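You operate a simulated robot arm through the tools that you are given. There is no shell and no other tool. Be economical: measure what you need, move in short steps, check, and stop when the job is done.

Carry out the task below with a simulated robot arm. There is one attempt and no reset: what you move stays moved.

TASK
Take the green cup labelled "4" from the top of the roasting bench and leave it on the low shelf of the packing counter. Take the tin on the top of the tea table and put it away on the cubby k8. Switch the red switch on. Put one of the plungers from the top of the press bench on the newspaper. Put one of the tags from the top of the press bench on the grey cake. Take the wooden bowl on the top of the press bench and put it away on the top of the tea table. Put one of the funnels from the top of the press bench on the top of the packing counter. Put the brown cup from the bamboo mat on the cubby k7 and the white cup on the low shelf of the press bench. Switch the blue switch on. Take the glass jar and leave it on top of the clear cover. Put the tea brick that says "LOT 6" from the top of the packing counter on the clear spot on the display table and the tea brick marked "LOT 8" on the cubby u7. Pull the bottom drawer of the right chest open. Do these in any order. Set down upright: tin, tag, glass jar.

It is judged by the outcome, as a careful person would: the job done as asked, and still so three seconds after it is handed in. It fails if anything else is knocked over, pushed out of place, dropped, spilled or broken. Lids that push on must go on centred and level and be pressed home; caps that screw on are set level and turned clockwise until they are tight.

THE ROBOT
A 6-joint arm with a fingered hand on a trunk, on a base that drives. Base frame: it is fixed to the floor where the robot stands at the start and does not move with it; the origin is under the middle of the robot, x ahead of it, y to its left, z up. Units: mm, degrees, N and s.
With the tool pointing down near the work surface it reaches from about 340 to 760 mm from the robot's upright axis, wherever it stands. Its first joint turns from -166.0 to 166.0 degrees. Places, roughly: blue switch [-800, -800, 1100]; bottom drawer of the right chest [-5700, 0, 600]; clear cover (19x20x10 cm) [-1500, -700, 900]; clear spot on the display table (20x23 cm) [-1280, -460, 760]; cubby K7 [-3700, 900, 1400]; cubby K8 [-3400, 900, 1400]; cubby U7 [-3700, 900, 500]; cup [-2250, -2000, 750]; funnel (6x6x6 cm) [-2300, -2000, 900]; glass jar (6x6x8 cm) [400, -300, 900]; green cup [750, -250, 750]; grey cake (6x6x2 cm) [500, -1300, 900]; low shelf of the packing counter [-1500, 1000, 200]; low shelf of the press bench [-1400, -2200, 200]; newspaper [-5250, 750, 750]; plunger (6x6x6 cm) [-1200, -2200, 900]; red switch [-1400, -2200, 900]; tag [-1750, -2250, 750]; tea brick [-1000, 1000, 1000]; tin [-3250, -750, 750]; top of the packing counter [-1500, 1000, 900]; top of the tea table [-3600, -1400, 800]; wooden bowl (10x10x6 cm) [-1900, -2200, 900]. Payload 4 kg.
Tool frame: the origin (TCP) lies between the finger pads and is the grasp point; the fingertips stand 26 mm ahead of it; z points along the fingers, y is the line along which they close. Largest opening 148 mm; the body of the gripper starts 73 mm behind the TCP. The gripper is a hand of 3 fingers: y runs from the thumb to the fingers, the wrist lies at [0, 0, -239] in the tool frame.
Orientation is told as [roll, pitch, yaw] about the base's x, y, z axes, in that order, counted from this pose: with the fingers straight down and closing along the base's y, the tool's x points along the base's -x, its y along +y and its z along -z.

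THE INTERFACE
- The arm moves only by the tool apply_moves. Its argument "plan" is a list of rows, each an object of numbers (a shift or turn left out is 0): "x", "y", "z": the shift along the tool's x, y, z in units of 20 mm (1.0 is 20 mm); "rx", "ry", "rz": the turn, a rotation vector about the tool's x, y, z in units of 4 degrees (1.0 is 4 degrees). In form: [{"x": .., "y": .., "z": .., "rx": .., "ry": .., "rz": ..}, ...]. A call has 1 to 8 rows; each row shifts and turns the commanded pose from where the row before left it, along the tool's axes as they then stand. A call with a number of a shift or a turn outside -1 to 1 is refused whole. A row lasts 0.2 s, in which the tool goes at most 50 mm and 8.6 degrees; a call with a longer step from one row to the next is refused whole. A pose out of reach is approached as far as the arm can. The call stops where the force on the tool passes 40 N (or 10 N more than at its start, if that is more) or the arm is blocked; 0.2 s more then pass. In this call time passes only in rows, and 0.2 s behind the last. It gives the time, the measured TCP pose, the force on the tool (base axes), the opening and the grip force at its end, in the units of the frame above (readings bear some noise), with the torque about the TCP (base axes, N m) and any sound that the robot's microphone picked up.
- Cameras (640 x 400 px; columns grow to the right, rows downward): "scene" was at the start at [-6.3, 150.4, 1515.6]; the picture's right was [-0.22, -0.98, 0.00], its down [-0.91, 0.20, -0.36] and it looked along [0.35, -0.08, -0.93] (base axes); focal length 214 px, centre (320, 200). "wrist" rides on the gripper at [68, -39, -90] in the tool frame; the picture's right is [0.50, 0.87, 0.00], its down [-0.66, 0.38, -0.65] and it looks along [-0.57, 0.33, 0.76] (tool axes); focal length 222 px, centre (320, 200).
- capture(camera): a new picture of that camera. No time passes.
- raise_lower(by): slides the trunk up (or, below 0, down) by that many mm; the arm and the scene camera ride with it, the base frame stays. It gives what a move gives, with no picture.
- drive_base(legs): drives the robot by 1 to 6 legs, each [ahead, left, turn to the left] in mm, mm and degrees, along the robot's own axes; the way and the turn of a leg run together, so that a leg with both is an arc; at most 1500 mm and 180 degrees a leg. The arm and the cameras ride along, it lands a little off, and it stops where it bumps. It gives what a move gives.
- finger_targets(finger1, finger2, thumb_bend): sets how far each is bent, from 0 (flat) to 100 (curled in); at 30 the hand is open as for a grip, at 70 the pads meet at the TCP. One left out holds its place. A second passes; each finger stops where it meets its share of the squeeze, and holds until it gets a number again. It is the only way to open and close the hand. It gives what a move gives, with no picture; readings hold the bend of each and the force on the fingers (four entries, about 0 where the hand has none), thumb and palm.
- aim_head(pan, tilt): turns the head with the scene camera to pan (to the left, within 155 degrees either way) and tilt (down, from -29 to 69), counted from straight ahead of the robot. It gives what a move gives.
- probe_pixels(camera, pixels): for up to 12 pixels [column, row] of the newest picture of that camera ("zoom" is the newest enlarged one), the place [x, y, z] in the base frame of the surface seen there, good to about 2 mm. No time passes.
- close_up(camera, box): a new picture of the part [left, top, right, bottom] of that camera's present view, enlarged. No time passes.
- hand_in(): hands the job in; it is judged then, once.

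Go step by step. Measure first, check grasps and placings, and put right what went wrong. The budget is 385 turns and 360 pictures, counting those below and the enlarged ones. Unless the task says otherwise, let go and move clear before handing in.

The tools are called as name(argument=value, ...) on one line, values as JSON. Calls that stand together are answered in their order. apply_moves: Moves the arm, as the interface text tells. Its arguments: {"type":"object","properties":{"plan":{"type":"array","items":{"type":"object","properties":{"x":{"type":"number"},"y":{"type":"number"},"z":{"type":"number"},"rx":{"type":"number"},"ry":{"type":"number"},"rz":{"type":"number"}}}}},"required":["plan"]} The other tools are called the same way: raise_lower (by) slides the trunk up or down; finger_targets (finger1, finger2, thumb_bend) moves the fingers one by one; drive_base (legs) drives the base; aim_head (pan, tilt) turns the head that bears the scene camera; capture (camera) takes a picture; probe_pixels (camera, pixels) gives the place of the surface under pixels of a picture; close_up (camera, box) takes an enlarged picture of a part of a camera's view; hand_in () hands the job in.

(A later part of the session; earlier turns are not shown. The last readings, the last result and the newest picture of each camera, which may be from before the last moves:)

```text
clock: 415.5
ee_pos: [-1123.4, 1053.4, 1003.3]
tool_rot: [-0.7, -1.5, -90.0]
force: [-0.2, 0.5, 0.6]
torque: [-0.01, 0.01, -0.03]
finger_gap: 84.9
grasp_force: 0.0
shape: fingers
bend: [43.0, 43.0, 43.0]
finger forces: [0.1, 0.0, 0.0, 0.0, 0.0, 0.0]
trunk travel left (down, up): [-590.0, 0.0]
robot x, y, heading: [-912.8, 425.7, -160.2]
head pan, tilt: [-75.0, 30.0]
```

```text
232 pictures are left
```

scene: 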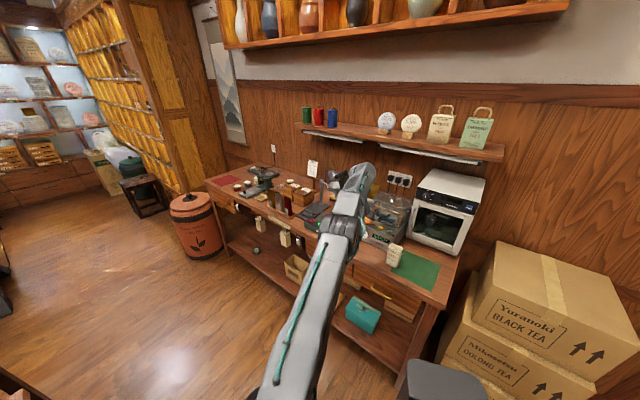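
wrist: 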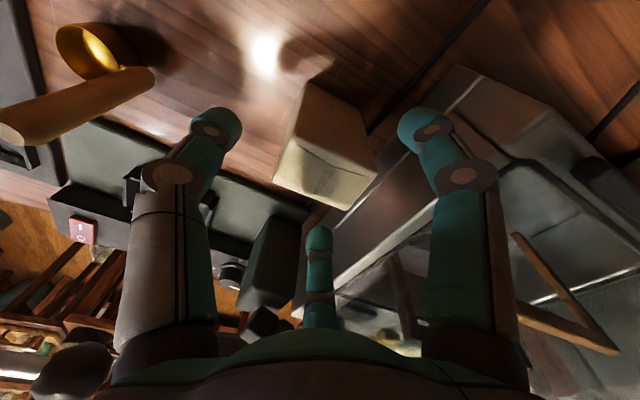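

Clear. Go down 22 mm more and close.

apply_moves(plan=[{"z": 0.6}, {"z": 0.5}])

finger_targets(finger1=68, finger2=68, thumb_bend=68)

apply_moves(plan=[{"z": -0.5}, {"z": -1}, {"z": -1}, {"z": -1}])

capture(camera="wrist")

```text
clock: 416.1
ee_pos: [-1122.6, 1053.1, 980.4]
tool_rot: [-0.8, -1.5, -90.0]
force: [0.0, -0.8, -0.4]
torque: [0.0, -0.02, 0.01]
finger_gap: 84.8
grasp_force: 0.1
shape: fingers
bend: [43.0, 43.0, 43.0]
finger forces: [0.0, 0.1, 0.0, 0.0, 0.0, 0.0]
trunk travel left (down, up): [-590.0, 0.0]
robot x, y, heading: [-908.5, 426.7, -160.5]
head pan, tilt: [-75.0, 30.0]
```

```text
clock: 417.1
ee_pos: [-1122.7, 1053.4, 980.9]
tool_rot: [-0.7, -1.5, -90.0]
force: [-0.5, 0.2, 0.0]
torque: [0.01, 0.01, 0.02]
finger_gap: 30.3
grasp_force: 10.6
shape: fingers
bend: [58.0, 59.0, 63.0]
finger forces: [6.8, 6.7, 0.1, 0.1, 7.9, 0.0]
trunk travel left (down, up): [-590.0, 0.0]
robot x, y, heading: [-911.7, 426.0, -160.4]
head pan, tilt: [-75.0, 30.0]
```

```text
clock: 418.1
ee_pos: [-1122.5, 1056.2, 1051.3]
tool_rot: [-0.7, -1.5, -90.0]
force: [0.0, -0.6, -1.1]
torque: [-0.04, 0.0, 0.03]
finger_gap: 29.6
grasp_force: 10.6
shape: fingers
bend: [58.0, 59.0, 63.0]
finger forces: [6.8, 6.7, 0.1, 0.1, 7.9, 0.0]
trunk travel left (down, up): [-590.0, 0.0]
robot x, y, heading: [-910.3, 428.2, -160.5]
head pan, tilt: [-75.0, 30.0]
```

```text
231 pictures are left
```

wrist: 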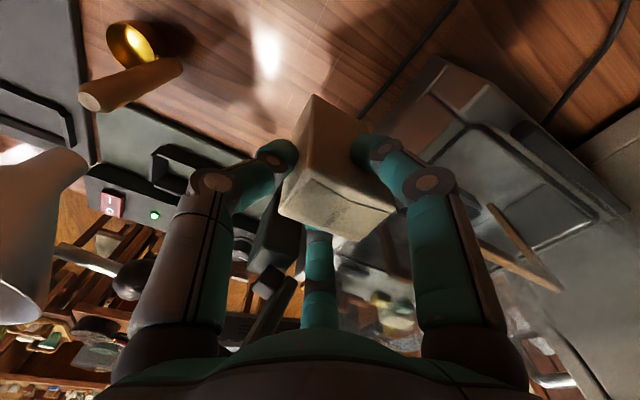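

LOT 8 is held. Rise with slight retraction so the brick clears the dome, then exit the way I came.

apply_moves(plan=[{"x": -0.25, "y": 0.1, "z": -1}, {"x": -0.25, "y": 0.1, "z": -1}, {"x": -0.25, "y": 0.1, "z": -1}, {"x": -0.25, "y": 0.1, "z": -1}, {"x": -0.25, "y": 0.1, "z": -1}, {"x": -0.25, "y": 0.1, "z": -1}, {"z": -1}, {"z": -1}])

apply_moves(plan=[{"x": -0.25, "y": 0.1, "z": -0.9}, {"x": -0.25, "y": 0.1, "z": -0.9}])

```text
clock: 419.9
ee_pos: [-1108.1, 1029.8, 1211.4]
tool_rot: [-0.7, -1.5, -90.0]
force: [-0.9, -0.8, -1.9]
torque: [0.0, -0.02, -0.01]
finger_gap: 29.8
grasp_force: 10.4
shape: fingers
bend: [58.0, 59.0, 63.0]
finger forces: [6.8, 6.6, 0.0, 0.0, 7.8, 0.0]
trunk travel left (down, up): [-590.0, 0.0]
robot x, y, heading: [-913.4, 426.5, -160.8]
head pan, tilt: [-75.0, 30.0]
```

```text
clock: 420.5
ee_pos: [-1108.1, 1023.0, 1237.4]
tool_rot: [-1.1, -1.1, -90.2]
force: [-0.4, 0.3, -2.5]
torque: [-0.02, 0.01, -0.02]
finger_gap: 29.9
grasp_force: 10.8
shape: fingers
bend: [58.0, 59.0, 63.0]
finger forces: [6.8, 6.7, 0.0, 0.1, 7.7, 0.0]
out of reach, approached as far as the arm can: row 2
trunk travel left (down, up): [-590.0, 0.0]
robot x, y, heading: [-909.0, 429.9, -160.3]
head pan, tilt: [-75.0, 30.0]
```

drive_base(legs=[[-122, 44, 0], [128, 358, 0]])

capture(camera="scene")

```text
clock: 423.8
ee_pos: [-978.8, 642.7, 1238.0]
tool_rot: [-1.0, -1.1, -90.3]
force: [0.0, -0.2, -0.9]
torque: [0.01, 0.03, 0.0]
finger_gap: 29.7
grasp_force: 10.3
shape: fingers
bend: [58.0, 59.0, 63.0]
finger forces: [6.9, 6.7, 0.0, 0.1, 7.8, 0.0]
trunk travel left (down, up): [-590.0, 0.0]
robot x, y, heading: [-783.9, 46.1, -160.7]
head pan, tilt: [-75.0, 30.0]
```

```text
230 pictures are left
```

scene: 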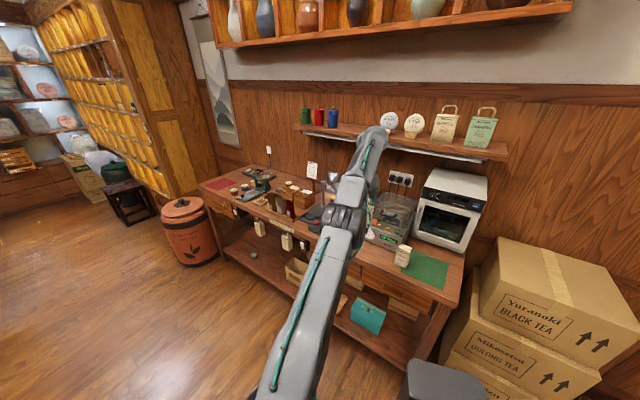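

Free and clear. I'll set LOT 8 on the green mat rotated 90° so I can regrasp it across its thin side at 45° for the cubby. Turn to heading 180 and rotate the tool.

drive_base(legs=[[0, 0, -19.3]])

apply_moves(plan=[{"rz": -1}, {"rz": -1}, {"rz": -1}, {"rz": -1}, {"rz": -1}, {"rz": -1}, {"rz": -1}, {"rz": -1}])

apply_moves(plan=[{"rz": -1}, {"rz": -1}, {"rz": -1}, {"rz": -1}, {"rz": -1}, {"rz": -1}, {"rz": -1}, {"rz": -1}])

```text
clock: 425.2
ee_pos: [-771.0, 673.5, 1237.1]
tool_rot: [-1.1, -1.2, -109.6]
force: [-0.6, 0.1, -1.1]
torque: [0.01, 0.02, 0.01]
finger_gap: 29.8
grasp_force: 10.4
shape: fingers
bend: [58.0, 59.0, 63.0]
finger forces: [6.6, 6.6, 0.1, 0.0, 7.8, 0.0]
trunk travel left (down, up): [-590.0, 0.0]
robot x, y, heading: [-784.7, 50.8, 179.8]
head pan, tilt: [-75.0, 30.0]
```

```text
clock: 427.0
ee_pos: [-771.0, 673.4, 1236.4]
tool_rot: [-1.5, -0.4, -77.6]
force: [-0.8, -0.6, -1.9]
torque: [-0.01, 0.0, -0.02]
finger_gap: 29.7
grasp_force: 10.9
shape: fingers
bend: [58.0, 59.0, 63.0]
finger forces: [6.7, 6.6, 0.0, 0.0, 7.7, 0.0]
trunk travel left (down, up): [-590.0, 0.0]
robot x, y, heading: [-783.1, 48.1, 180.1]
head pan, tilt: [-75.0, 30.0]
```

```text
clock: 428.8
ee_pos: [-771.0, 673.8, 1237.3]
tool_rot: [-1.5, 0.4, -45.6]
force: [-0.2, 0.3, -1.9]
torque: [-0.01, 0.03, -0.02]
finger_gap: 29.6
grasp_force: 10.0
shape: fingers
bend: [58.0, 59.0, 63.0]
finger forces: [6.7, 6.5, 0.0, 0.0, 7.6, 0.0]
trunk travel left (down, up): [-590.0, 0.0]
robot x, y, heading: [-784.3, 46.9, 180.1]
head pan, tilt: [-75.0, 30.0]
```

apply_moves(plan=[{"rz": -1}, {"rz": -1}, {"rz": -1}, {"rz": -1}, {"rz": -1}, {"rz": -1}, {"rz": -1}, {"rz": -1}])

apply_moves(plan=[{"rz": -1}, {"rz": -1}, {"rz": -1}, {"rz": -0.4}])

drive_base(legs=[[-80, 0, 0], [0, -170, 0]])

raise_lower(by=-235)

capture(camera="wrist")

```text
clock: 430.6
ee_pos: [-771.8, 674.9, 1236.7]
tool_rot: [-1.1, 1.2, -13.6]
force: [-0.3, 0.6, -1.4]
torque: [-0.01, 0.01, -0.04]
finger_gap: 29.5
grasp_force: 10.7
shape: fingers
bend: [58.0, 59.0, 63.0]
finger forces: [6.5, 6.6, 0.0, 0.0, 7.5, 0.0]
trunk travel left (down, up): [-590.0, 0.0]
robot x, y, heading: [-784.3, 51.1, 180.2]
head pan, tilt: [-75.0, 30.0]
```

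```text
clock: 431.6
ee_pos: [-771.4, 673.7, 1238.2]
tool_rot: [-0.8, 1.4, -0.1]
force: [-0.1, -0.6, -0.9]
torque: [-0.03, -0.02, -0.02]
finger_gap: 29.5
grasp_force: 10.4
shape: fingers
bend: [58.0, 59.0, 63.0]
finger forces: [6.6, 6.5, 0.0, 0.0, 7.5, 0.0]
trunk travel left (down, up): [-590.0, 0.0]
robot x, y, heading: [-782.5, 52.0, 180.0]
head pan, tilt: [-75.0, 30.0]
```

```text
clock: 433.7
ee_pos: [-692.0, 844.0, 1236.6]
tool_rot: [-0.8, 1.5, 0.0]
force: [0.5, -0.2, -1.2]
torque: [0.01, 0.0, 0.0]
finger_gap: 29.7
grasp_force: 9.9
shape: fingers
bend: [58.0, 59.0, 63.0]
finger forces: [6.5, 6.5, 0.0, 0.0, 7.4, 0.0]
trunk travel left (down, up): [-590.0, 0.0]
robot x, y, heading: [-706.0, 220.2, -179.9]
head pan, tilt: [-75.0, 30.0]
```

```text
clock: 436.2
ee_pos: [-691.3, 842.9, 1001.0]
tool_rot: [-0.8, 1.4, 0.0]
force: [0.7, -0.4, -1.2]
torque: [-0.03, 0.0, -0.05]
finger_gap: 29.5
grasp_force: 10.6
shape: fingers
bend: [58.0, 59.0, 63.0]
finger forces: [6.7, 6.5, 0.0, 0.1, 7.4, 0.0]
trunk travel left (down, up): [-355.0, 235.0]
robot x, y, heading: [-707.0, 217.9, -180.0]
head pan, tilt: [-75.0, 30.0]
```

```text
229 pictures are left
```

wrist: 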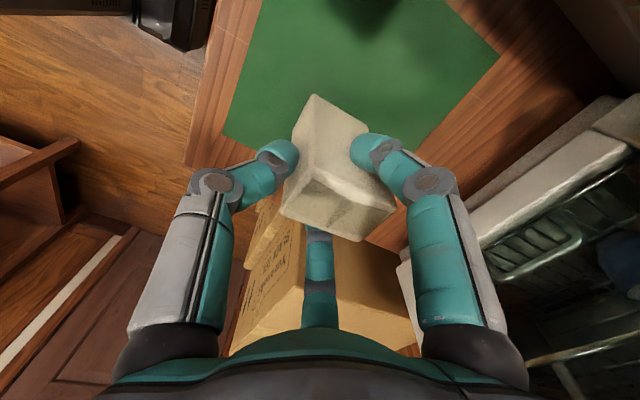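

Lower to contact.

apply_moves(plan=[{"z": 0.5}, {"z": 0.25}, {"z": 0.15}])

apply_moves(plan=[{"z": 0.1}, {"z": 0.1}])

```text
clock: 437.0
ee_pos: [-692.5, 842.3, 983.5]
tool_rot: [-0.7, 1.4, -0.1]
force: [0.6, 0.3, -0.8]
torque: [-0.01, 0.01, 0.02]
finger_gap: 29.7
grasp_force: 10.2
shape: fingers
bend: [58.0, 59.0, 63.0]
finger forces: [6.6, 6.7, 0.1, 0.0, 7.5, 0.1]
trunk travel left (down, up): [-355.0, 235.0]
robot x, y, heading: [-704.6, 219.1, -179.8]
head pan, tilt: [-75.0, 30.0]
```

```text
clock: 437.6
ee_pos: [-691.8, 841.2, 980.5]
tool_rot: [-0.7, 1.4, 0.0]
force: [-1.6, -1.1, 3.6]
torque: [0.05, -0.02, -0.02]
finger_gap: 29.5
grasp_force: 11.0
shape: fingers
bend: [58.0, 59.0, 63.0]
finger forces: [7.2, 6.9, 0.1, 0.0, 8.7, 0.0]
trunk travel left (down, up): [-355.0, 235.0]
robot x, y, heading: [-702.6, 218.2, -180.2]
head pan, tilt: [-75.0, 30.0]
```

finger_targets(finger1=42, finger2=42, thumb_bend=42)

raise_lower(by=130)

drive_base(legs=[[0, 230, 0]])

apply_moves(plan=[{"rz": 1}, {"rz": 1}, {"rz": 1}, {"rz": 1}, {"rz": 1}, {"rz": 1}, {"rz": 1}, {"rz": 1}])

apply_moves(plan=[{"rz": 1}, {"rz": 1}, {"rz": 1}, {"rz": 1}, {"rz": 1}, {"rz": 1}, {"rz": 1}, {"rz": 1}])

apply_moves(plan=[{"rz": 1}, {"rz": 1}, {"rz": 1}, {"rz": 1}, {"rz": 1}, {"rz": 1}, {"rz": 0.5, "rx": 0.2}])

aim_head(pan=-95, tilt=35)

capture(camera="scene")

```text
clock: 438.6
ee_pos: [-691.9, 841.6, 979.7]
tool_rot: [-0.9, 1.4, 0.0]
force: [0.0, -0.4, 0.1]
torque: [0.0, -0.02, 0.0]
finger_gap: 87.9
grasp_force: 0.0
shape: fingers
bend: [42.0, 42.0, 42.0]
finger forces: [0.0, 0.0, 0.1, 0.0, 0.0, 0.0]
trunk travel left (down, up): [-355.0, 235.0]
robot x, y, heading: [-707.2, 220.7, -179.8]
head pan, tilt: [-75.0, 30.0]
```

```text
clock: 440.2
ee_pos: [-693.1, 842.7, 1109.6]
tool_rot: [-0.8, 1.4, 0.0]
force: [-0.8, 0.0, 0.4]
torque: [-0.04, -0.01, 0.01]
finger_gap: 87.6
grasp_force: 0.1
shape: fingers
bend: [42.0, 42.0, 42.0]
finger forces: [0.1, 0.1, 0.0, 0.0, 0.0, 0.1]
trunk travel left (down, up): [-485.0, 105.0]
robot x, y, heading: [-708.2, 217.2, -180.2]
head pan, tilt: [-75.0, 30.0]
```

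```text
clock: 441.9
ee_pos: [-692.6, 612.7, 1110.7]
tool_rot: [-0.8, 1.3, 0.2]
force: [0.2, 0.5, 0.8]
torque: [0.01, 0.0, 0.05]
finger_gap: 88.0
grasp_force: 0.0
shape: fingers
bend: [42.0, 42.0, 42.0]
finger forces: [0.0, 0.1, 0.0, 0.0, 0.0, 0.0]
trunk travel left (down, up): [-485.0, 105.0]
robot x, y, heading: [-703.1, -8.5, -179.6]
head pan, tilt: [-75.0, 30.0]
```

```text
clock: 443.7
ee_pos: [-691.6, 613.1, 1111.0]
tool_rot: [-1.4, 0.9, -32.0]
force: [0.2, 0.6, 0.8]
torque: [0.0, -0.02, 0.02]
finger_gap: 87.7
grasp_force: 0.1
shape: fingers
bend: [42.0, 42.0, 42.0]
finger forces: [0.0, 0.1, 0.1, 0.0, 0.0, 0.1]
trunk travel left (down, up): [-485.0, 105.0]
robot x, y, heading: [-708.0, -12.9, -179.9]
head pan, tilt: [-75.0, 30.0]
```

```text
clock: 445.5
ee_pos: [-692.7, 614.3, 1109.9]
tool_rot: [-1.6, -0.1, -64.0]
force: [-0.4, 0.6, 0.4]
torque: [-0.02, 0.0, 0.0]
finger_gap: 87.9
grasp_force: 0.0
shape: fingers
bend: [42.0, 42.0, 42.0]
finger forces: [0.0, 0.1, 0.1, 0.1, 0.0, 0.0]
trunk travel left (down, up): [-485.0, 105.0]
robot x, y, heading: [-703.2, -11.1, -180.2]
head pan, tilt: [-75.0, 30.0]
```

```text
clock: 447.1
ee_pos: [-692.4, 612.8, 1110.0]
tool_rot: [-2.2, -0.8, -90.0]
force: [-0.4, -0.1, 0.5]
torque: [0.01, -0.01, -0.02]
finger_gap: 88.1
grasp_force: 0.0
shape: fingers
bend: [42.0, 42.0, 42.0]
finger forces: [0.0, 0.1, 0.0, 0.0, 0.0, 0.0]
trunk travel left (down, up): [-485.0, 105.0]
robot x, y, heading: [-699.9, -13.3, -180.1]
head pan, tilt: [-75.0, 30.0]
```

```text
clock: 447.9
ee_pos: [-691.3, 611.7, 1110.4]
tool_rot: [-2.2, -0.8, -89.8]
force: [0.2, -0.3, 0.4]
torque: [-0.02, -0.01, 0.0]
finger_gap: 88.0
grasp_force: 0.1
shape: fingers
bend: [42.0, 42.0, 42.0]
finger forces: [0.1, 0.0, 0.1, 0.1, 0.1, 0.0]
trunk travel left (down, up): [-485.0, 105.0]
robot x, y, heading: [-703.1, -12.0, -179.8]
head pan, tilt: [-95.0, 35.0]
```

```text
228 pictures are left
```

scene: 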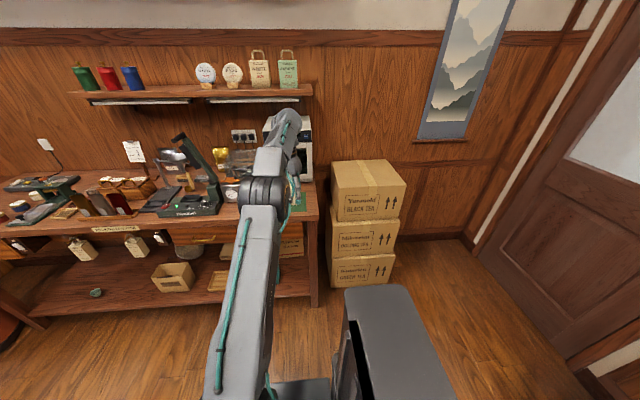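

Brick is set down (hidden behind the arm). Tilt the tool to 45° while extending.

apply_moves(plan=[{"x": 0.4, "z": 0.03, "ry": 1, "rx": 0.2}, {"x": 0.4, "z": 0.06, "ry": 1}, {"x": 0.4, "z": 0.08, "ry": 1}, {"x": 0.39, "z": 0.1, "ry": 1}, {"x": 0.38, "z": 0.13, "ry": 1}, {"x": 0.37, "z": 0.16, "ry": 1}, {"x": 0.36, "z": 0.18, "ry": 1}, {"x": 0.35, "z": 0.2, "ry": 1}])

apply_moves(plan=[{"x": 0.33, "z": 0.22, "ry": 1}, {"x": 0.32, "z": 0.24, "ry": 1}, {"x": 0.3, "z": 0.26, "ry": 1}, {"x": 0.28, "z": 0.28, "ry": 0.8}])

capture(camera="wrist")

```text
clock: 449.7
ee_pos: [-693.1, 678.3, 1106.7]
tool_rot: [-3.4, 31.2, -91.8]
force: [0.2, -0.5, 0.3]
torque: [-0.01, -0.04, -0.01]
finger_gap: 88.4
grasp_force: 0.1
shape: fingers
bend: [42.0, 42.0, 42.0]
finger forces: [0.0, 0.1, 0.0, 0.0, 0.1, 0.0]
trunk travel left (down, up): [-485.0, 105.0]
robot x, y, heading: [-702.7, -12.4, -180.0]
head pan, tilt: [-95.0, 35.0]
```

```text
clock: 450.7
ee_pos: [-693.0, 709.6, 1104.4]
tool_rot: [-4.4, 46.4, -93.0]
force: [-0.2, 0.5, 0.0]
torque: [-0.02, -0.01, -0.02]
finger_gap: 88.0
grasp_force: 0.0
shape: fingers
bend: [42.0, 42.0, 42.0]
finger forces: [0.1, 0.0, 0.1, 0.1, 0.1, 0.0]
trunk travel left (down, up): [-485.0, 105.0]
robot x, y, heading: [-708.1, -13.2, -179.9]
head pan, tilt: [-95.0, 35.0]
```

```text
227 pictures are left
```

wrist: 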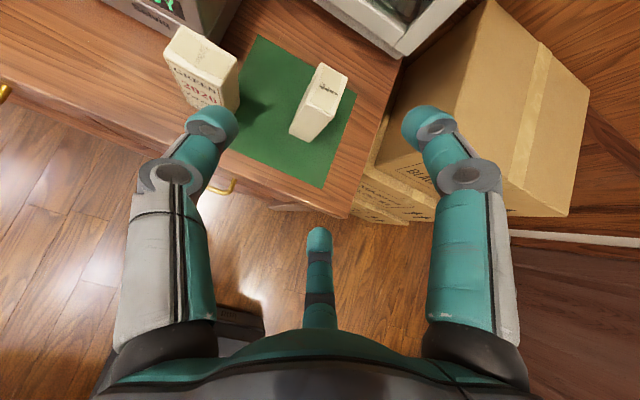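

Brick stands well on the mat. Level the hand, then probe its exact position.

apply_moves(plan=[{"rz": -0.53, "rx": -0.55}])

capture(camera="wrist")

probe_pixels(camera="wrist", pixels=[[325, 68], [345, 78], [330, 90], [312, 85], [298, 128], [313, 138], [327, 118], [322, 80]])

```text
clock: 451.1
ee_pos: [-692.9, 709.3, 1106.0]
tool_rot: [0.1, 46.4, -90.0]
force: [0.4, 1.1, 0.3]
torque: [-0.02, 0.01, -0.02]
finger_gap: 88.1
grasp_force: 0.0
shape: fingers
bend: [42.0, 42.0, 42.0]
finger forces: [0.0, 0.1, 0.0, 0.1, 0.0, 0.0]
trunk travel left (down, up): [-485.0, 105.0]
robot x, y, heading: [-706.4, -13.8, -179.9]
head pan, tilt: [-95.0, 35.0]
```

```text
226 pictures are left
```

wrist: 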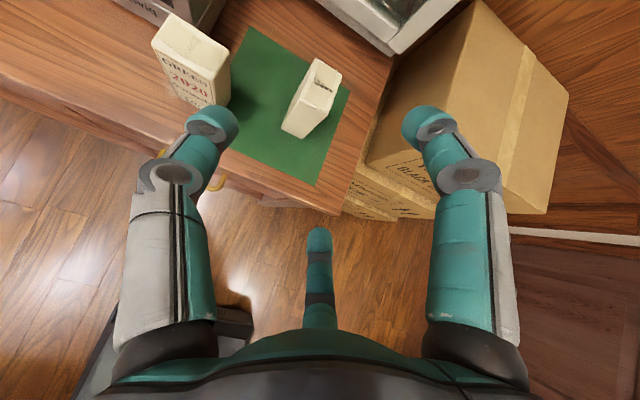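

```text
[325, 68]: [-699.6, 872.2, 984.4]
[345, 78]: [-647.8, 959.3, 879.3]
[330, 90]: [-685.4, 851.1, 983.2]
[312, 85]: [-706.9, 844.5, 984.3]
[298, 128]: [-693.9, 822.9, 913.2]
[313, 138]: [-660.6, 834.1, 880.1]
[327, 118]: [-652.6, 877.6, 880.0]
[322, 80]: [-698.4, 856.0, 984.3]
```

raise_lower(by=-90)

drive_base(legs=[[0, -53, 0]])

apply_moves(plan=[{"z": 0.95}, {"z": 0.95}, {"z": 0.95}, {"z": 0.95}])

capture(camera="wrist")

```text
clock: 452.4
ee_pos: [-692.9, 710.1, 1014.8]
tool_rot: [0.1, 46.4, -90.1]
force: [-0.7, 0.7, -0.4]
torque: [-0.01, 0.0, -0.03]
finger_gap: 88.3
grasp_force: 0.0
shape: fingers
bend: [42.0, 42.0, 42.0]
finger forces: [0.1, 0.0, 0.0, 0.0, 0.0, 0.1]
trunk travel left (down, up): [-395.0, 195.0]
robot x, y, heading: [-702.3, -11.6, -179.7]
head pan, tilt: [-95.0, 35.0]
```

```text
clock: 453.3
ee_pos: [-692.8, 762.3, 1014.0]
tool_rot: [0.2, 46.4, -90.0]
force: [1.2, -0.3, -0.5]
torque: [-0.01, 0.04, 0.02]
finger_gap: 88.3
grasp_force: 0.1
shape: fingers
bend: [42.0, 42.0, 42.0]
finger forces: [0.0, 0.0, 0.0, 0.0, 0.0, 0.1]
trunk travel left (down, up): [-395.0, 195.0]
robot x, y, heading: [-702.9, 39.6, -179.8]
head pan, tilt: [-95.0, 35.0]
```

```text
clock: 454.3
ee_pos: [-693.4, 817.7, 961.7]
tool_rot: [0.2, 46.5, -90.0]
force: [0.0, -0.3, -0.4]
torque: [0.0, -0.02, -0.04]
finger_gap: 88.1
grasp_force: 0.0
shape: fingers
bend: [42.0, 42.0, 42.0]
finger forces: [0.1, 0.0, 0.0, 0.0, 0.0, 0.0]
trunk travel left (down, up): [-395.0, 195.0]
robot x, y, heading: [-703.5, 41.5, -179.8]
head pan, tilt: [-95.0, 35.0]
```

```text
225 pictures are left
```

wrist: 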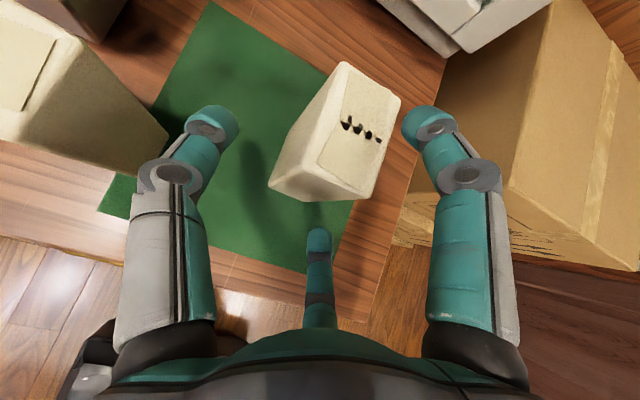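

apply_moves(plan=[{"z": 0.9}, {"z": 0.8}])

finger_targets(finger1=68, finger2=68, thumb_bend=68)

capture(camera="wrist")

```text
clock: 454.9
ee_pos: [-693.7, 843.3, 940.2]
tool_rot: [0.2, 46.6, -90.0]
force: [0.1, -1.6, 7.1]
torque: [-0.18, -0.17, -0.07]
finger_gap: 88.2
grasp_force: 4.2
shape: fingers
bend: [42.0, 44.0, 42.0]
finger forces: [0.1, 7.2, 0.0, 0.1, 0.0, 0.0]
trunk travel left (down, up): [-395.0, 195.0]
robot x, y, heading: [-706.7, 38.9, -179.9]
head pan, tilt: [-95.0, 35.0]
```

```text
clock: 455.9
ee_pos: [-692.6, 843.3, 938.1]
tool_rot: [0.1, 46.4, -90.0]
force: [-0.2, 0.7, 0.5]
torque: [-0.02, 0.01, -0.04]
finger_gap: 38.3
grasp_force: 13.7
shape: fingers
bend: [60.0, 61.0, 59.0]
finger forces: [6.9, 6.6, 0.0, 0.0, 13.5, 0.0]
trunk travel left (down, up): [-395.0, 195.0]
robot x, y, heading: [-707.3, 38.7, -179.9]
head pan, tilt: [-95.0, 35.0]
```

```text
224 pictures are left
```

wrist: 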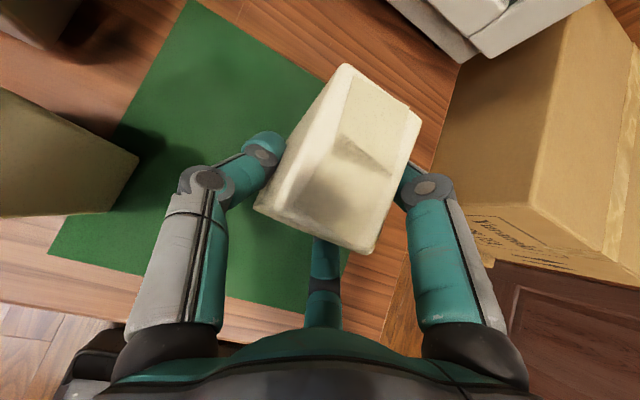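

Firm grip across the thin sides. Lift, back off, and drive to u7.

raise_lower(by=150)

drive_base(legs=[[0, 140, 0], [1500, 0, 0], [1400, 0, 0]])

aim_head(pan=-80, tilt=45)

capture(camera="scene")

```text
clock: 457.7
ee_pos: [-692.3, 842.9, 1088.1]
tool_rot: [0.1, 46.4, -90.1]
force: [-0.4, 0.9, -1.3]
torque: [0.02, 0.0, 0.01]
finger_gap: 37.9
grasp_force: 13.3
shape: fingers
bend: [60.0, 61.0, 59.0]
finger forces: [6.9, 6.7, 0.0, 0.0, 13.5, 0.0]
trunk travel left (down, up): [-545.0, 45.0]
robot x, y, heading: [-704.7, 41.6, -179.7]
head pan, tilt: [-95.0, 35.0]
```

```text
clock: 472.6
ee_pos: [-3577.8, 722.5, 1087.1]
tool_rot: [0.1, 46.3, -90.1]
force: [-0.2, 0.5, -1.4]
torque: [-0.02, -0.02, -0.02]
finger_gap: 38.1
grasp_force: 13.3
shape: fingers
bend: [60.0, 61.0, 59.0]
finger forces: [7.1, 6.7, 0.1, 0.0, 13.6, 0.0]
trunk travel left (down, up): [-545.0, 45.0]
robot x, y, heading: [-3588.7, -79.9, 180.0]
head pan, tilt: [-95.0, 35.0]
```

```text
clock: 473.3
ee_pos: [-3578.0, 722.2, 1087.0]
tool_rot: [0.1, 46.4, -90.1]
force: [-0.1, -0.2, -1.3]
torque: [-0.01, -0.02, 0.04]
finger_gap: 38.1
grasp_force: 13.7
shape: fingers
bend: [60.0, 61.0, 59.0]
finger forces: [7.0, 6.6, 0.0, 0.0, 13.8, 0.0]
trunk travel left (down, up): [-545.0, 45.0]
robot x, y, heading: [-3591.9, -78.6, 179.9]
head pan, tilt: [-80.0, 45.0]
```

```text
223 pictures are left
```

scene: 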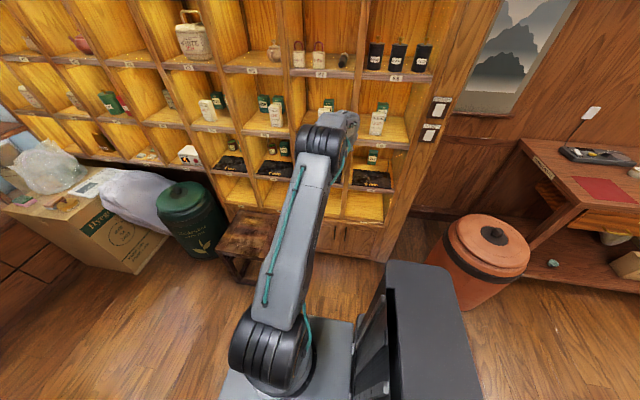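

close_up(camera="scene", box=[200, 130, 420, 260])

probe_pixels(camera="zoom", pixels=[[200, 215], [230, 200], [110, 190], [480, 215], [480, 270], [520, 180], [200, 260], [150, 240], [60, 220], [415, 200], [560, 230]])

```text
2.91 times, centred on (310, 195) of scene
```

zoom: 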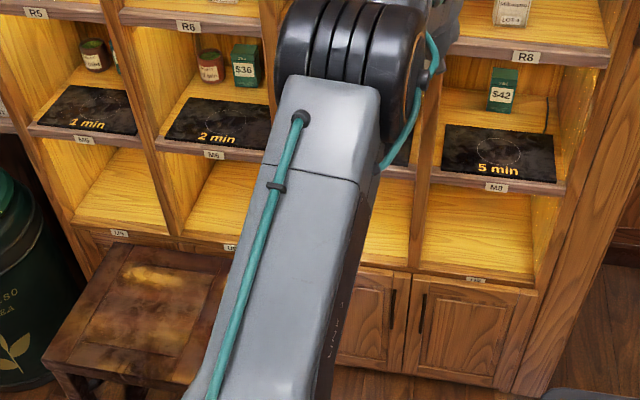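

```text
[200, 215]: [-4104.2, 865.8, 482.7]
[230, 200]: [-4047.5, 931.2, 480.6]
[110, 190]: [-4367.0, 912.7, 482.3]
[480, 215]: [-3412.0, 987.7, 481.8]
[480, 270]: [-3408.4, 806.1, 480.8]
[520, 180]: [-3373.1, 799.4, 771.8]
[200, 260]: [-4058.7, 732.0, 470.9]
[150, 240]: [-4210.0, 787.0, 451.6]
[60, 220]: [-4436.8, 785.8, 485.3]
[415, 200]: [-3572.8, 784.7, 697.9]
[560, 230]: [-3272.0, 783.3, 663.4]
```

U-row floor z ≈ 481, U7 centred x ≈ −3705. Align, lower the trunk, and check with the wrist camera.

drive_base(legs=[[127, 0, 0]])

raise_lower(by=-400)

raise_lower(by=-130)

capture(camera="wrist")

capture(camera="scene")

```text
clock: 474.6
ee_pos: [-3707.1, 722.8, 1089.0]
tool_rot: [0.2, 46.4, -90.1]
force: [-0.4, -0.6, -1.7]
torque: [-0.01, 0.0, -0.05]
finger_gap: 38.2
grasp_force: 13.5
shape: fingers
bend: [60.0, 61.0, 59.0]
finger forces: [7.0, 6.6, 0.1, 0.0, 13.7, 0.1]
trunk travel left (down, up): [-545.0, 45.0]
robot x, y, heading: [-3719.3, -81.1, 179.8]
head pan, tilt: [-80.0, 45.0]
```

```text
clock: 478.4
ee_pos: [-3705.6, 722.1, 687.7]
tool_rot: [0.1, 46.4, -90.1]
force: [-0.1, -0.3, -1.6]
torque: [-0.01, 0.0, -0.02]
finger_gap: 38.0
grasp_force: 14.0
shape: fingers
bend: [60.0, 61.0, 59.0]
finger forces: [7.0, 6.7, 0.0, 0.0, 13.6, 0.1]
trunk travel left (down, up): [-145.0, 445.0]
robot x, y, heading: [-3718.8, -75.9, 179.9]
head pan, tilt: [-80.0, 45.0]
```

```text
clock: 480.0
ee_pos: [-3706.5, 723.5, 557.7]
tool_rot: [0.2, 46.4, -90.0]
force: [0.2, 0.0, -1.3]
torque: [-0.05, -0.02, -0.02]
finger_gap: 38.1
grasp_force: 13.7
shape: fingers
bend: [60.0, 61.0, 59.0]
finger forces: [7.0, 6.6, 0.1, 0.1, 13.7, 0.1]
trunk travel left (down, up): [-15.0, 575.0]
robot x, y, heading: [-3717.7, -77.2, 179.8]
head pan, tilt: [-80.0, 45.0]
```

```text
221 pictures are left
```

wrist: 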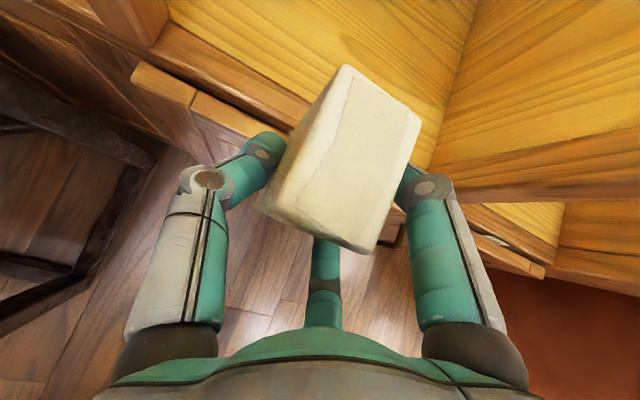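

```text
220 pictures are left
```

scene: 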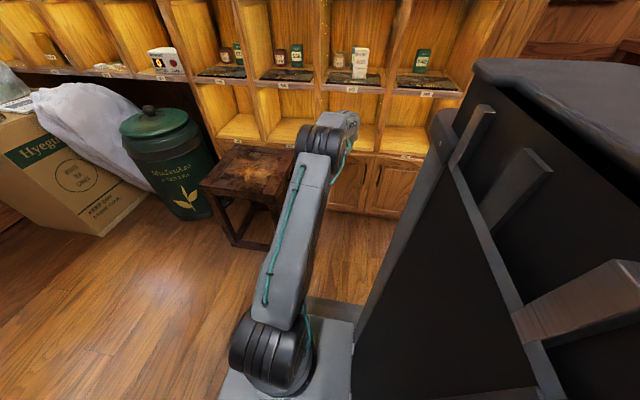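

Lower 12 mm more and drive in.

raise_lower(by=-10)

drive_base(legs=[[0, -118, 0]])

capture(camera="wrist")

```text
clock: 480.6
ee_pos: [-3705.8, 722.3, 547.4]
tool_rot: [0.0, 46.3, -90.1]
force: [-0.2, 0.0, -2.3]
torque: [0.0, 0.02, 0.05]
finger_gap: 37.8
grasp_force: 13.6
shape: fingers
bend: [60.0, 61.0, 59.0]
finger forces: [7.0, 6.6, 0.1, 0.0, 13.7, 0.0]
trunk travel left (down, up): [-5.0, 585.0]
robot x, y, heading: [-3716.2, -80.3, 179.7]
head pan, tilt: [-80.0, 45.0]
```

```text
clock: 481.8
ee_pos: [-3705.9, 840.2, 547.9]
tool_rot: [0.0, 46.4, -90.1]
force: [-0.3, -0.1, -1.3]
torque: [-0.02, -0.03, -0.04]
finger_gap: 38.1
grasp_force: 14.0
shape: fingers
bend: [60.0, 61.0, 59.0]
finger forces: [7.0, 6.6, 0.1, 0.1, 13.7, 0.0]
trunk travel left (down, up): [-5.0, 585.0]
robot x, y, heading: [-3718.2, 40.2, 180.0]
head pan, tilt: [-80.0, 45.0]
```

```text
219 pictures are left
```

wrist: 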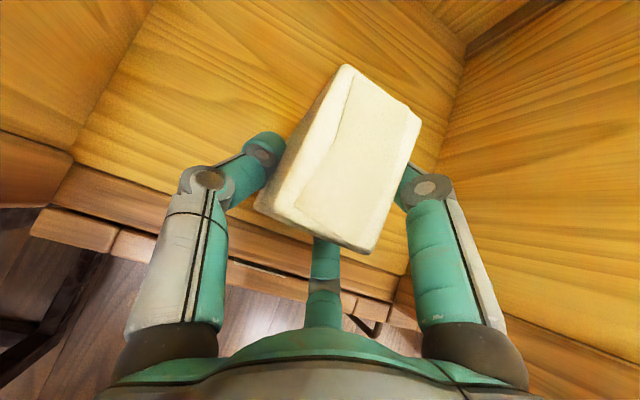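

apply_moves(plan=[{"x": -0.18, "z": 0.17}, {"x": -0.11, "z": 0.1}])

apply_moves(plan=[{"x": -0.07, "z": 0.07}, {"x": -0.05, "z": 0.05}])

```text
clock: 482.4
ee_pos: [-3705.4, 841.8, 538.5]
tool_rot: [0.1, 46.4, -90.0]
force: [0.3, -0.1, -1.9]
torque: [0.0, 0.0, 0.02]
finger_gap: 37.9
grasp_force: 13.8
shape: fingers
bend: [60.0, 61.0, 59.0]
finger forces: [7.0, 6.5, 0.0, 0.0, 13.7, 0.0]
trunk travel left (down, up): [-5.0, 585.0]
robot x, y, heading: [-3720.3, 42.2, 180.0]
head pan, tilt: [-80.0, 45.0]
```

```text
clock: 483.0
ee_pos: [-3704.0, 840.8, 535.9]
tool_rot: [0.1, 46.3, -90.2]
force: [-0.5, 0.2, -1.3]
torque: [-0.01, 0.01, -0.03]
finger_gap: 38.2
grasp_force: 13.6
shape: fingers
bend: [60.0, 61.0, 59.0]
finger forces: [7.2, 6.5, 0.1, 0.0, 13.7, 0.1]
trunk travel left (down, up): [-5.0, 585.0]
robot x, y, heading: [-3719.6, 40.4, 179.7]
head pan, tilt: [-80.0, 45.0]
```

apply_moves(plan=[{"x": -0.06, "z": 0.06}])

apply_moves(plan=[{"x": -0.06, "z": 0.06}])

```text
clock: 483.4
ee_pos: [-3705.9, 840.9, 534.7]
tool_rot: [0.2, 46.5, -90.1]
force: [1.8, -0.6, 3.2]
torque: [0.05, 0.15, -0.02]
finger_gap: 38.2
grasp_force: 14.2
shape: fingers
bend: [60.0, 61.0, 60.0]
finger forces: [7.5, 6.8, 0.0, 0.1, 14.0, 0.0]
trunk travel left (down, up): [-5.0, 585.0]
robot x, y, heading: [-3717.3, 43.4, 180.0]
head pan, tilt: [-80.0, 45.0]
```

```text
clock: 483.8
ee_pos: [-3704.8, 841.9, 534.8]
tool_rot: [0.1, 46.6, -90.2]
force: [0.4, -0.7, 8.2]
torque: [0.12, 0.14, -0.02]
finger_gap: 38.2
grasp_force: 15.1
shape: fingers
bend: [60.0, 61.0, 60.0]
finger forces: [8.3, 7.0, 0.1, 0.0, 14.4, 0.1]
trunk travel left (down, up): [-5.0, 585.0]
robot x, y, heading: [-3720.5, 40.8, 179.9]
head pan, tilt: [-80.0, 45.0]
```

Contact made. Open to 50 and back out.

finger_targets(finger1=48, finger2=50, thumb_bend=48)

drive_base(legs=[[0, 150, 0]])

capture(camera="wrist")

```text
clock: 484.8
ee_pos: [-3704.6, 841.9, 532.7]
tool_rot: [0.1, 46.4, -90.1]
force: [0.0, 0.6, 0.8]
torque: [0.0, 0.0, 0.02]
finger_gap: 68.2
grasp_force: 0.7
shape: fingers
bend: [48.0, 52.0, 48.0]
finger forces: [0.1, 1.0, 0.1, 0.0, 0.0, 0.0]
trunk travel left (down, up): [-5.0, 585.0]
robot x, y, heading: [-3718.7, 33.1, 179.9]
head pan, tilt: [-80.0, 45.0]
```

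```text
clock: 486.2
ee_pos: [-3705.8, 690.6, 532.9]
tool_rot: [0.0, 46.3, -90.1]
force: [1.0, 0.2, 0.5]
torque: [0.0, 0.02, 0.05]
finger_gap: 68.2
grasp_force: 0.1
shape: fingers
bend: [48.0, 50.0, 48.0]
finger forces: [0.0, 0.0, 0.1, 0.0, 0.1, 0.0]
trunk travel left (down, up): [-5.0, 585.0]
robot x, y, heading: [-3719.5, -111.0, 179.8]
head pan, tilt: [-80.0, 45.0]
```

```text
218 pictures are left
```

wrist: 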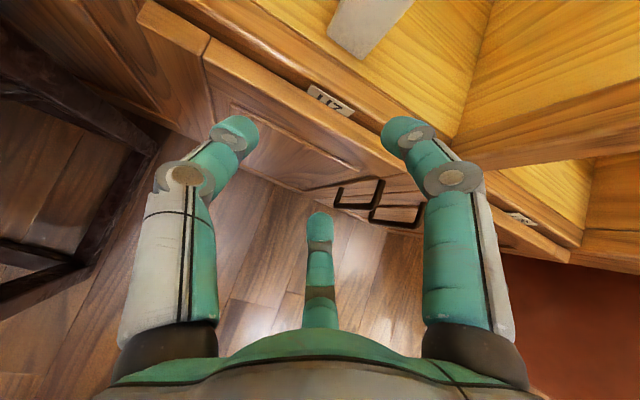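

LOT 8 stands in U7 (label visible). Reset the arm to vertical, raise the trunk and head for the press bench.

raise_lower(by=400)

apply_moves(plan=[{"x": -0.3, "z": -0.3, "ry": -1}, {"x": -0.3, "z": -0.28, "ry": -1}, {"x": -0.32, "z": -0.26, "ry": -1}, {"x": -0.33, "z": -0.24, "ry": -1}, {"x": -0.35, "z": -0.2, "ry": -1}, {"x": -0.36, "z": -0.18, "ry": -1}, {"x": -0.37, "z": -0.15, "ry": -1}, {"x": -0.38, "z": -0.12, "ry": -1}])

apply_moves(plan=[{"x": -0.39, "z": -0.1, "ry": -1}, {"x": -0.4, "z": -0.07, "ry": -1}, {"x": -0.4, "z": -0.05, "ry": -1}, {"x": -0.4, "ry": -0.6}])

drive_base(legs=[[0, 60, 0], [-1450, 0, 0], [-50, -150, 0], [0, 0, 180]])

aim_head(pan=-90, tilt=35)

capture(camera="scene")

```text
clock: 490.0
ee_pos: [-3705.3, 689.7, 932.7]
tool_rot: [0.0, 46.4, -90.2]
force: [-0.8, -0.5, 0.2]
torque: [-0.02, -0.01, 0.01]
finger_gap: 68.3
grasp_force: 0.0
shape: fingers
bend: [48.0, 50.0, 48.0]
finger forces: [0.0, 0.1, 0.0, 0.0, 0.0, 0.1]
trunk travel left (down, up): [-405.0, 185.0]
robot x, y, heading: [-3719.1, -111.3, 179.9]
head pan, tilt: [-80.0, 45.0]
```

```text
clock: 491.8
ee_pos: [-3706.6, 624.1, 933.1]
tool_rot: [0.1, 14.5, -90.2]
force: [-0.3, -0.5, 0.4]
torque: [0.02, -0.01, 0.0]
finger_gap: 68.2
grasp_force: 0.0
shape: fingers
bend: [48.0, 50.0, 48.0]
finger forces: [0.1, 0.0, 0.1, 0.0, 0.0, 0.1]
trunk travel left (down, up): [-405.0, 185.0]
robot x, y, heading: [-3718.7, -110.6, 179.8]
head pan, tilt: [-80.0, 45.0]
```

```text
clock: 492.8
ee_pos: [-3717.8, 568.7, 923.8]
tool_rot: [0.0, -0.1, -90.2]
force: [-0.2, -0.1, 0.0]
torque: [0.02, 0.05, -0.04]
finger_gap: 68.6
grasp_force: 0.0
shape: fingers
bend: [48.0, 50.0, 48.0]
finger forces: [0.1, 0.0, 0.0, 0.0, 0.0, 0.0]
out of reach, approached as far as the arm can: row 1, 2, 3
trunk travel left (down, up): [-405.0, 185.0]
robot x, y, heading: [-3721.7, -111.1, 180.1]
head pan, tilt: [-80.0, 45.0]
```

```text
clock: 509.0
ee_pos: [-2208.9, -706.2, 924.7]
tool_rot: [0.1, 0.0, 91.6]
force: [0.0, 0.3, -0.2]
torque: [0.03, 0.01, -0.01]
finger_gap: 68.6
grasp_force: 0.1
shape: fingers
bend: [48.0, 50.0, 48.0]
finger forces: [0.0, 0.0, 0.0, 0.0, 0.1, 0.0]
trunk travel left (down, up): [-405.0, 185.0]
robot x, y, heading: [-2227.6, -26.4, 2.0]
head pan, tilt: [-80.0, 45.0]
```

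```text
clock: 509.7
ee_pos: [-2208.9, -706.8, 924.2]
tool_rot: [0.0, 0.0, 91.5]
force: [0.4, 0.1, -0.1]
torque: [0.01, -0.01, 0.01]
finger_gap: 68.4
grasp_force: 0.1
shape: fingers
bend: [48.0, 50.0, 48.0]
finger forces: [0.0, 0.1, 0.0, 0.1, 0.0, 0.0]
trunk travel left (down, up): [-405.0, 185.0]
robot x, y, heading: [-2227.9, -30.3, 1.7]
head pan, tilt: [-90.0, 35.0]
```

```text
217 pictures are left
```

scene: 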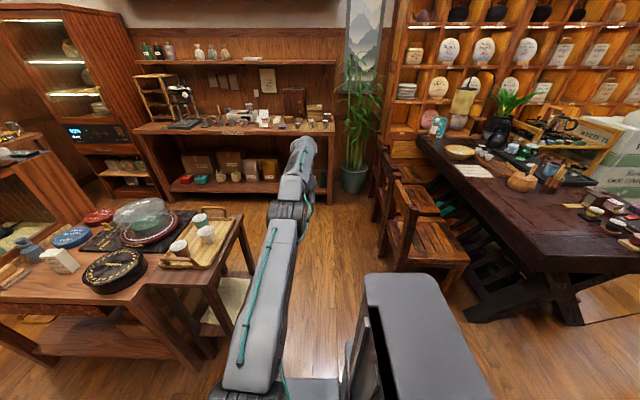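

The corridor toward the press bench lies straight along −Y. Probe its width and the bench.

probe_pixels(camera="scene", pixels=[[245, 215], [255, 270], [225, 325], [385, 235], [400, 265], [375, 180], [330, 130], [330, 300], [240, 128], [300, 185], [140, 128], [355, 190]])

close_up(camera="scene", box=[130, 50, 350, 200])

```text
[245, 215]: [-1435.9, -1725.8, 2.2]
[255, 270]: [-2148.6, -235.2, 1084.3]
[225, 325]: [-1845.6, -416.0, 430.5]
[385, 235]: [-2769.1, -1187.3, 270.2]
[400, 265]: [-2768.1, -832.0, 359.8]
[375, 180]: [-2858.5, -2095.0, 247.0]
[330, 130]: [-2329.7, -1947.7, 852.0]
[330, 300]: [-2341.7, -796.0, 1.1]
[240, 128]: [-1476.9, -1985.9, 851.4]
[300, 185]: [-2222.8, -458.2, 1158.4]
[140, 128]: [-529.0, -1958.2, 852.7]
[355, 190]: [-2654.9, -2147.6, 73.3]
```

```text
2.67 times, centred on (240, 125) of scene
```

zoom: 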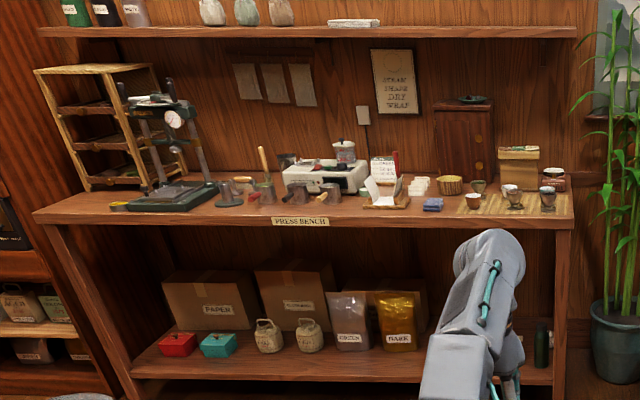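

Corridor is ~900 mm wide. Drive in and view the bamboo mat and its cups.

drive_base(legs=[[0, -950, -1.7]])

raise_lower(by=150)

aim_head(pan=-85, tilt=45)

capture(camera="scene")

```text
clock: 514.6
ee_pos: [-2227.9, -1654.6, 924.3]
tool_rot: [0.0, 0.0, 89.2]
force: [0.8, -0.6, -0.1]
torque: [0.04, 0.01, -0.01]
finger_gap: 68.4
grasp_force: 0.1
shape: fingers
bend: [48.0, 50.0, 48.0]
finger forces: [0.1, 0.0, 0.0, 0.1, 0.0, 0.0]
trunk travel left (down, up): [-405.0, 185.0]
robot x, y, heading: [-2220.7, -976.4, -0.7]
head pan, tilt: [-90.0, 35.0]
```

```text
clock: 516.4
ee_pos: [-2227.4, -1654.1, 1075.0]
tool_rot: [0.1, 0.0, 89.2]
force: [0.2, 0.3, -0.5]
torque: [-0.01, 0.01, 0.03]
finger_gap: 68.6
grasp_force: 0.0
shape: fingers
bend: [48.0, 50.0, 48.0]
finger forces: [0.1, 0.0, 0.0, 0.1, 0.0, 0.1]
trunk travel left (down, up): [-555.0, 35.0]
robot x, y, heading: [-2214.7, -979.5, -0.5]
head pan, tilt: [-90.0, 35.0]
```

```text
clock: 517.1
ee_pos: [-2227.6, -1654.5, 1075.1]
tool_rot: [0.0, 0.0, 89.3]
force: [0.0, -0.2, 0.1]
torque: [-0.01, 0.04, 0.01]
finger_gap: 68.4
grasp_force: 0.0
shape: fingers
bend: [48.0, 50.0, 48.0]
finger forces: [0.0, 0.0, 0.0, 0.0, 0.0, 0.0]
trunk travel left (down, up): [-555.0, 35.0]
robot x, y, heading: [-2219.4, -974.7, -0.7]
head pan, tilt: [-85.0, 45.0]
```

```text
215 pictures are left
```

scene: 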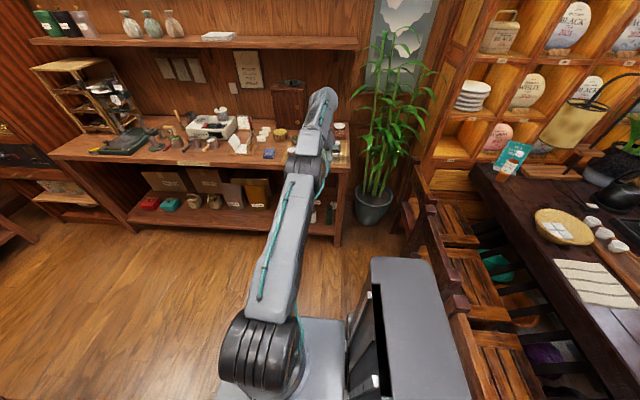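

Shift 450 mm along +X to unblock the mat view.

drive_base(legs=[[450, 0, 0]])

aim_head(pan=-105, tilt=40)

close_up(camera="scene", box=[150, 60, 470, 260])

aim_head(pan=-72, tilt=40)

close_up(camera="scene", box=[150, 60, 470, 260])

```text
clock: 518.8
ee_pos: [-2028.2, -1676.1, 1074.8]
tool_rot: [0.1, -0.1, 96.1]
force: [-0.1, -0.9, 0.0]
torque: [0.01, -0.02, -0.03]
finger_gap: 68.4
grasp_force: 0.0
shape: fingers
bend: [48.0, 50.0, 48.0]
finger forces: [0.1, 0.0, 0.0, 0.0, 0.0, 0.2]
trunk travel left (down, up): [-555.0, 35.0]
robot x, y, heading: [-2103.4, -999.7, 6.3]
head pan, tilt: [-85.0, 45.0]
stopped in leg 1: the robot was blocked; the commanded pose is now the measured one
```

```text
clock: 519.6
ee_pos: [-2027.6, -1676.0, 1074.4]
tool_rot: [0.1, 0.0, 96.2]
force: [0.4, -0.6, 0.0]
torque: [0.01, 0.0, 0.01]
finger_gap: 68.6
grasp_force: 0.1
shape: fingers
bend: [48.0, 50.0, 48.0]
finger forces: [0.1, 0.0, 0.1, 0.0, 0.0, 0.1]
trunk travel left (down, up): [-555.0, 35.0]
robot x, y, heading: [-2103.1, -1002.0, 6.2]
head pan, tilt: [-105.0, 40.0]
```

```text
2.00 times, centred on (310, 160) of scene
```

zoom: 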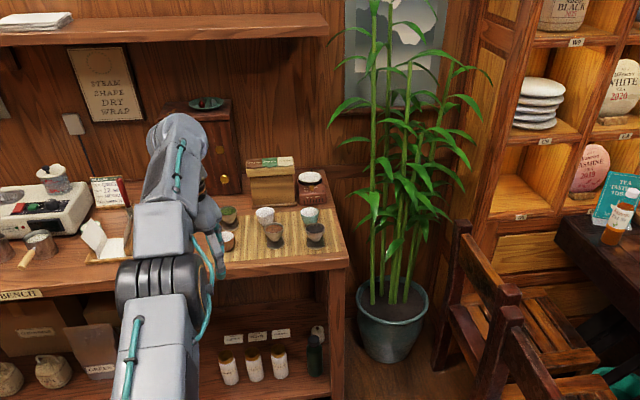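

```text
clock: 520.6
ee_pos: [-2027.5, -1676.1, 1075.0]
tool_rot: [0.2, 0.0, 96.0]
force: [0.5, 0.8, -0.1]
torque: [-0.01, 0.02, -0.01]
finger_gap: 68.8
grasp_force: 0.0
shape: fingers
bend: [48.0, 50.0, 48.0]
finger forces: [0.0, 0.0, 0.0, 0.1, 0.1, 0.1]
trunk travel left (down, up): [-555.0, 35.0]
robot x, y, heading: [-2102.3, -1002.0, 6.0]
head pan, tilt: [-72.0, 40.0]
```

```text
2.00 times, centred on (310, 160) of scene
```

zoom: 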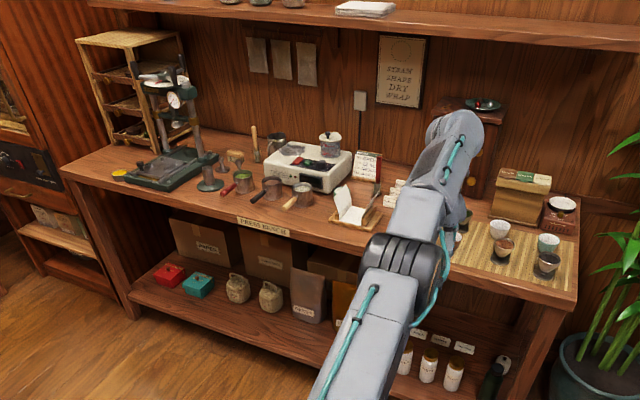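

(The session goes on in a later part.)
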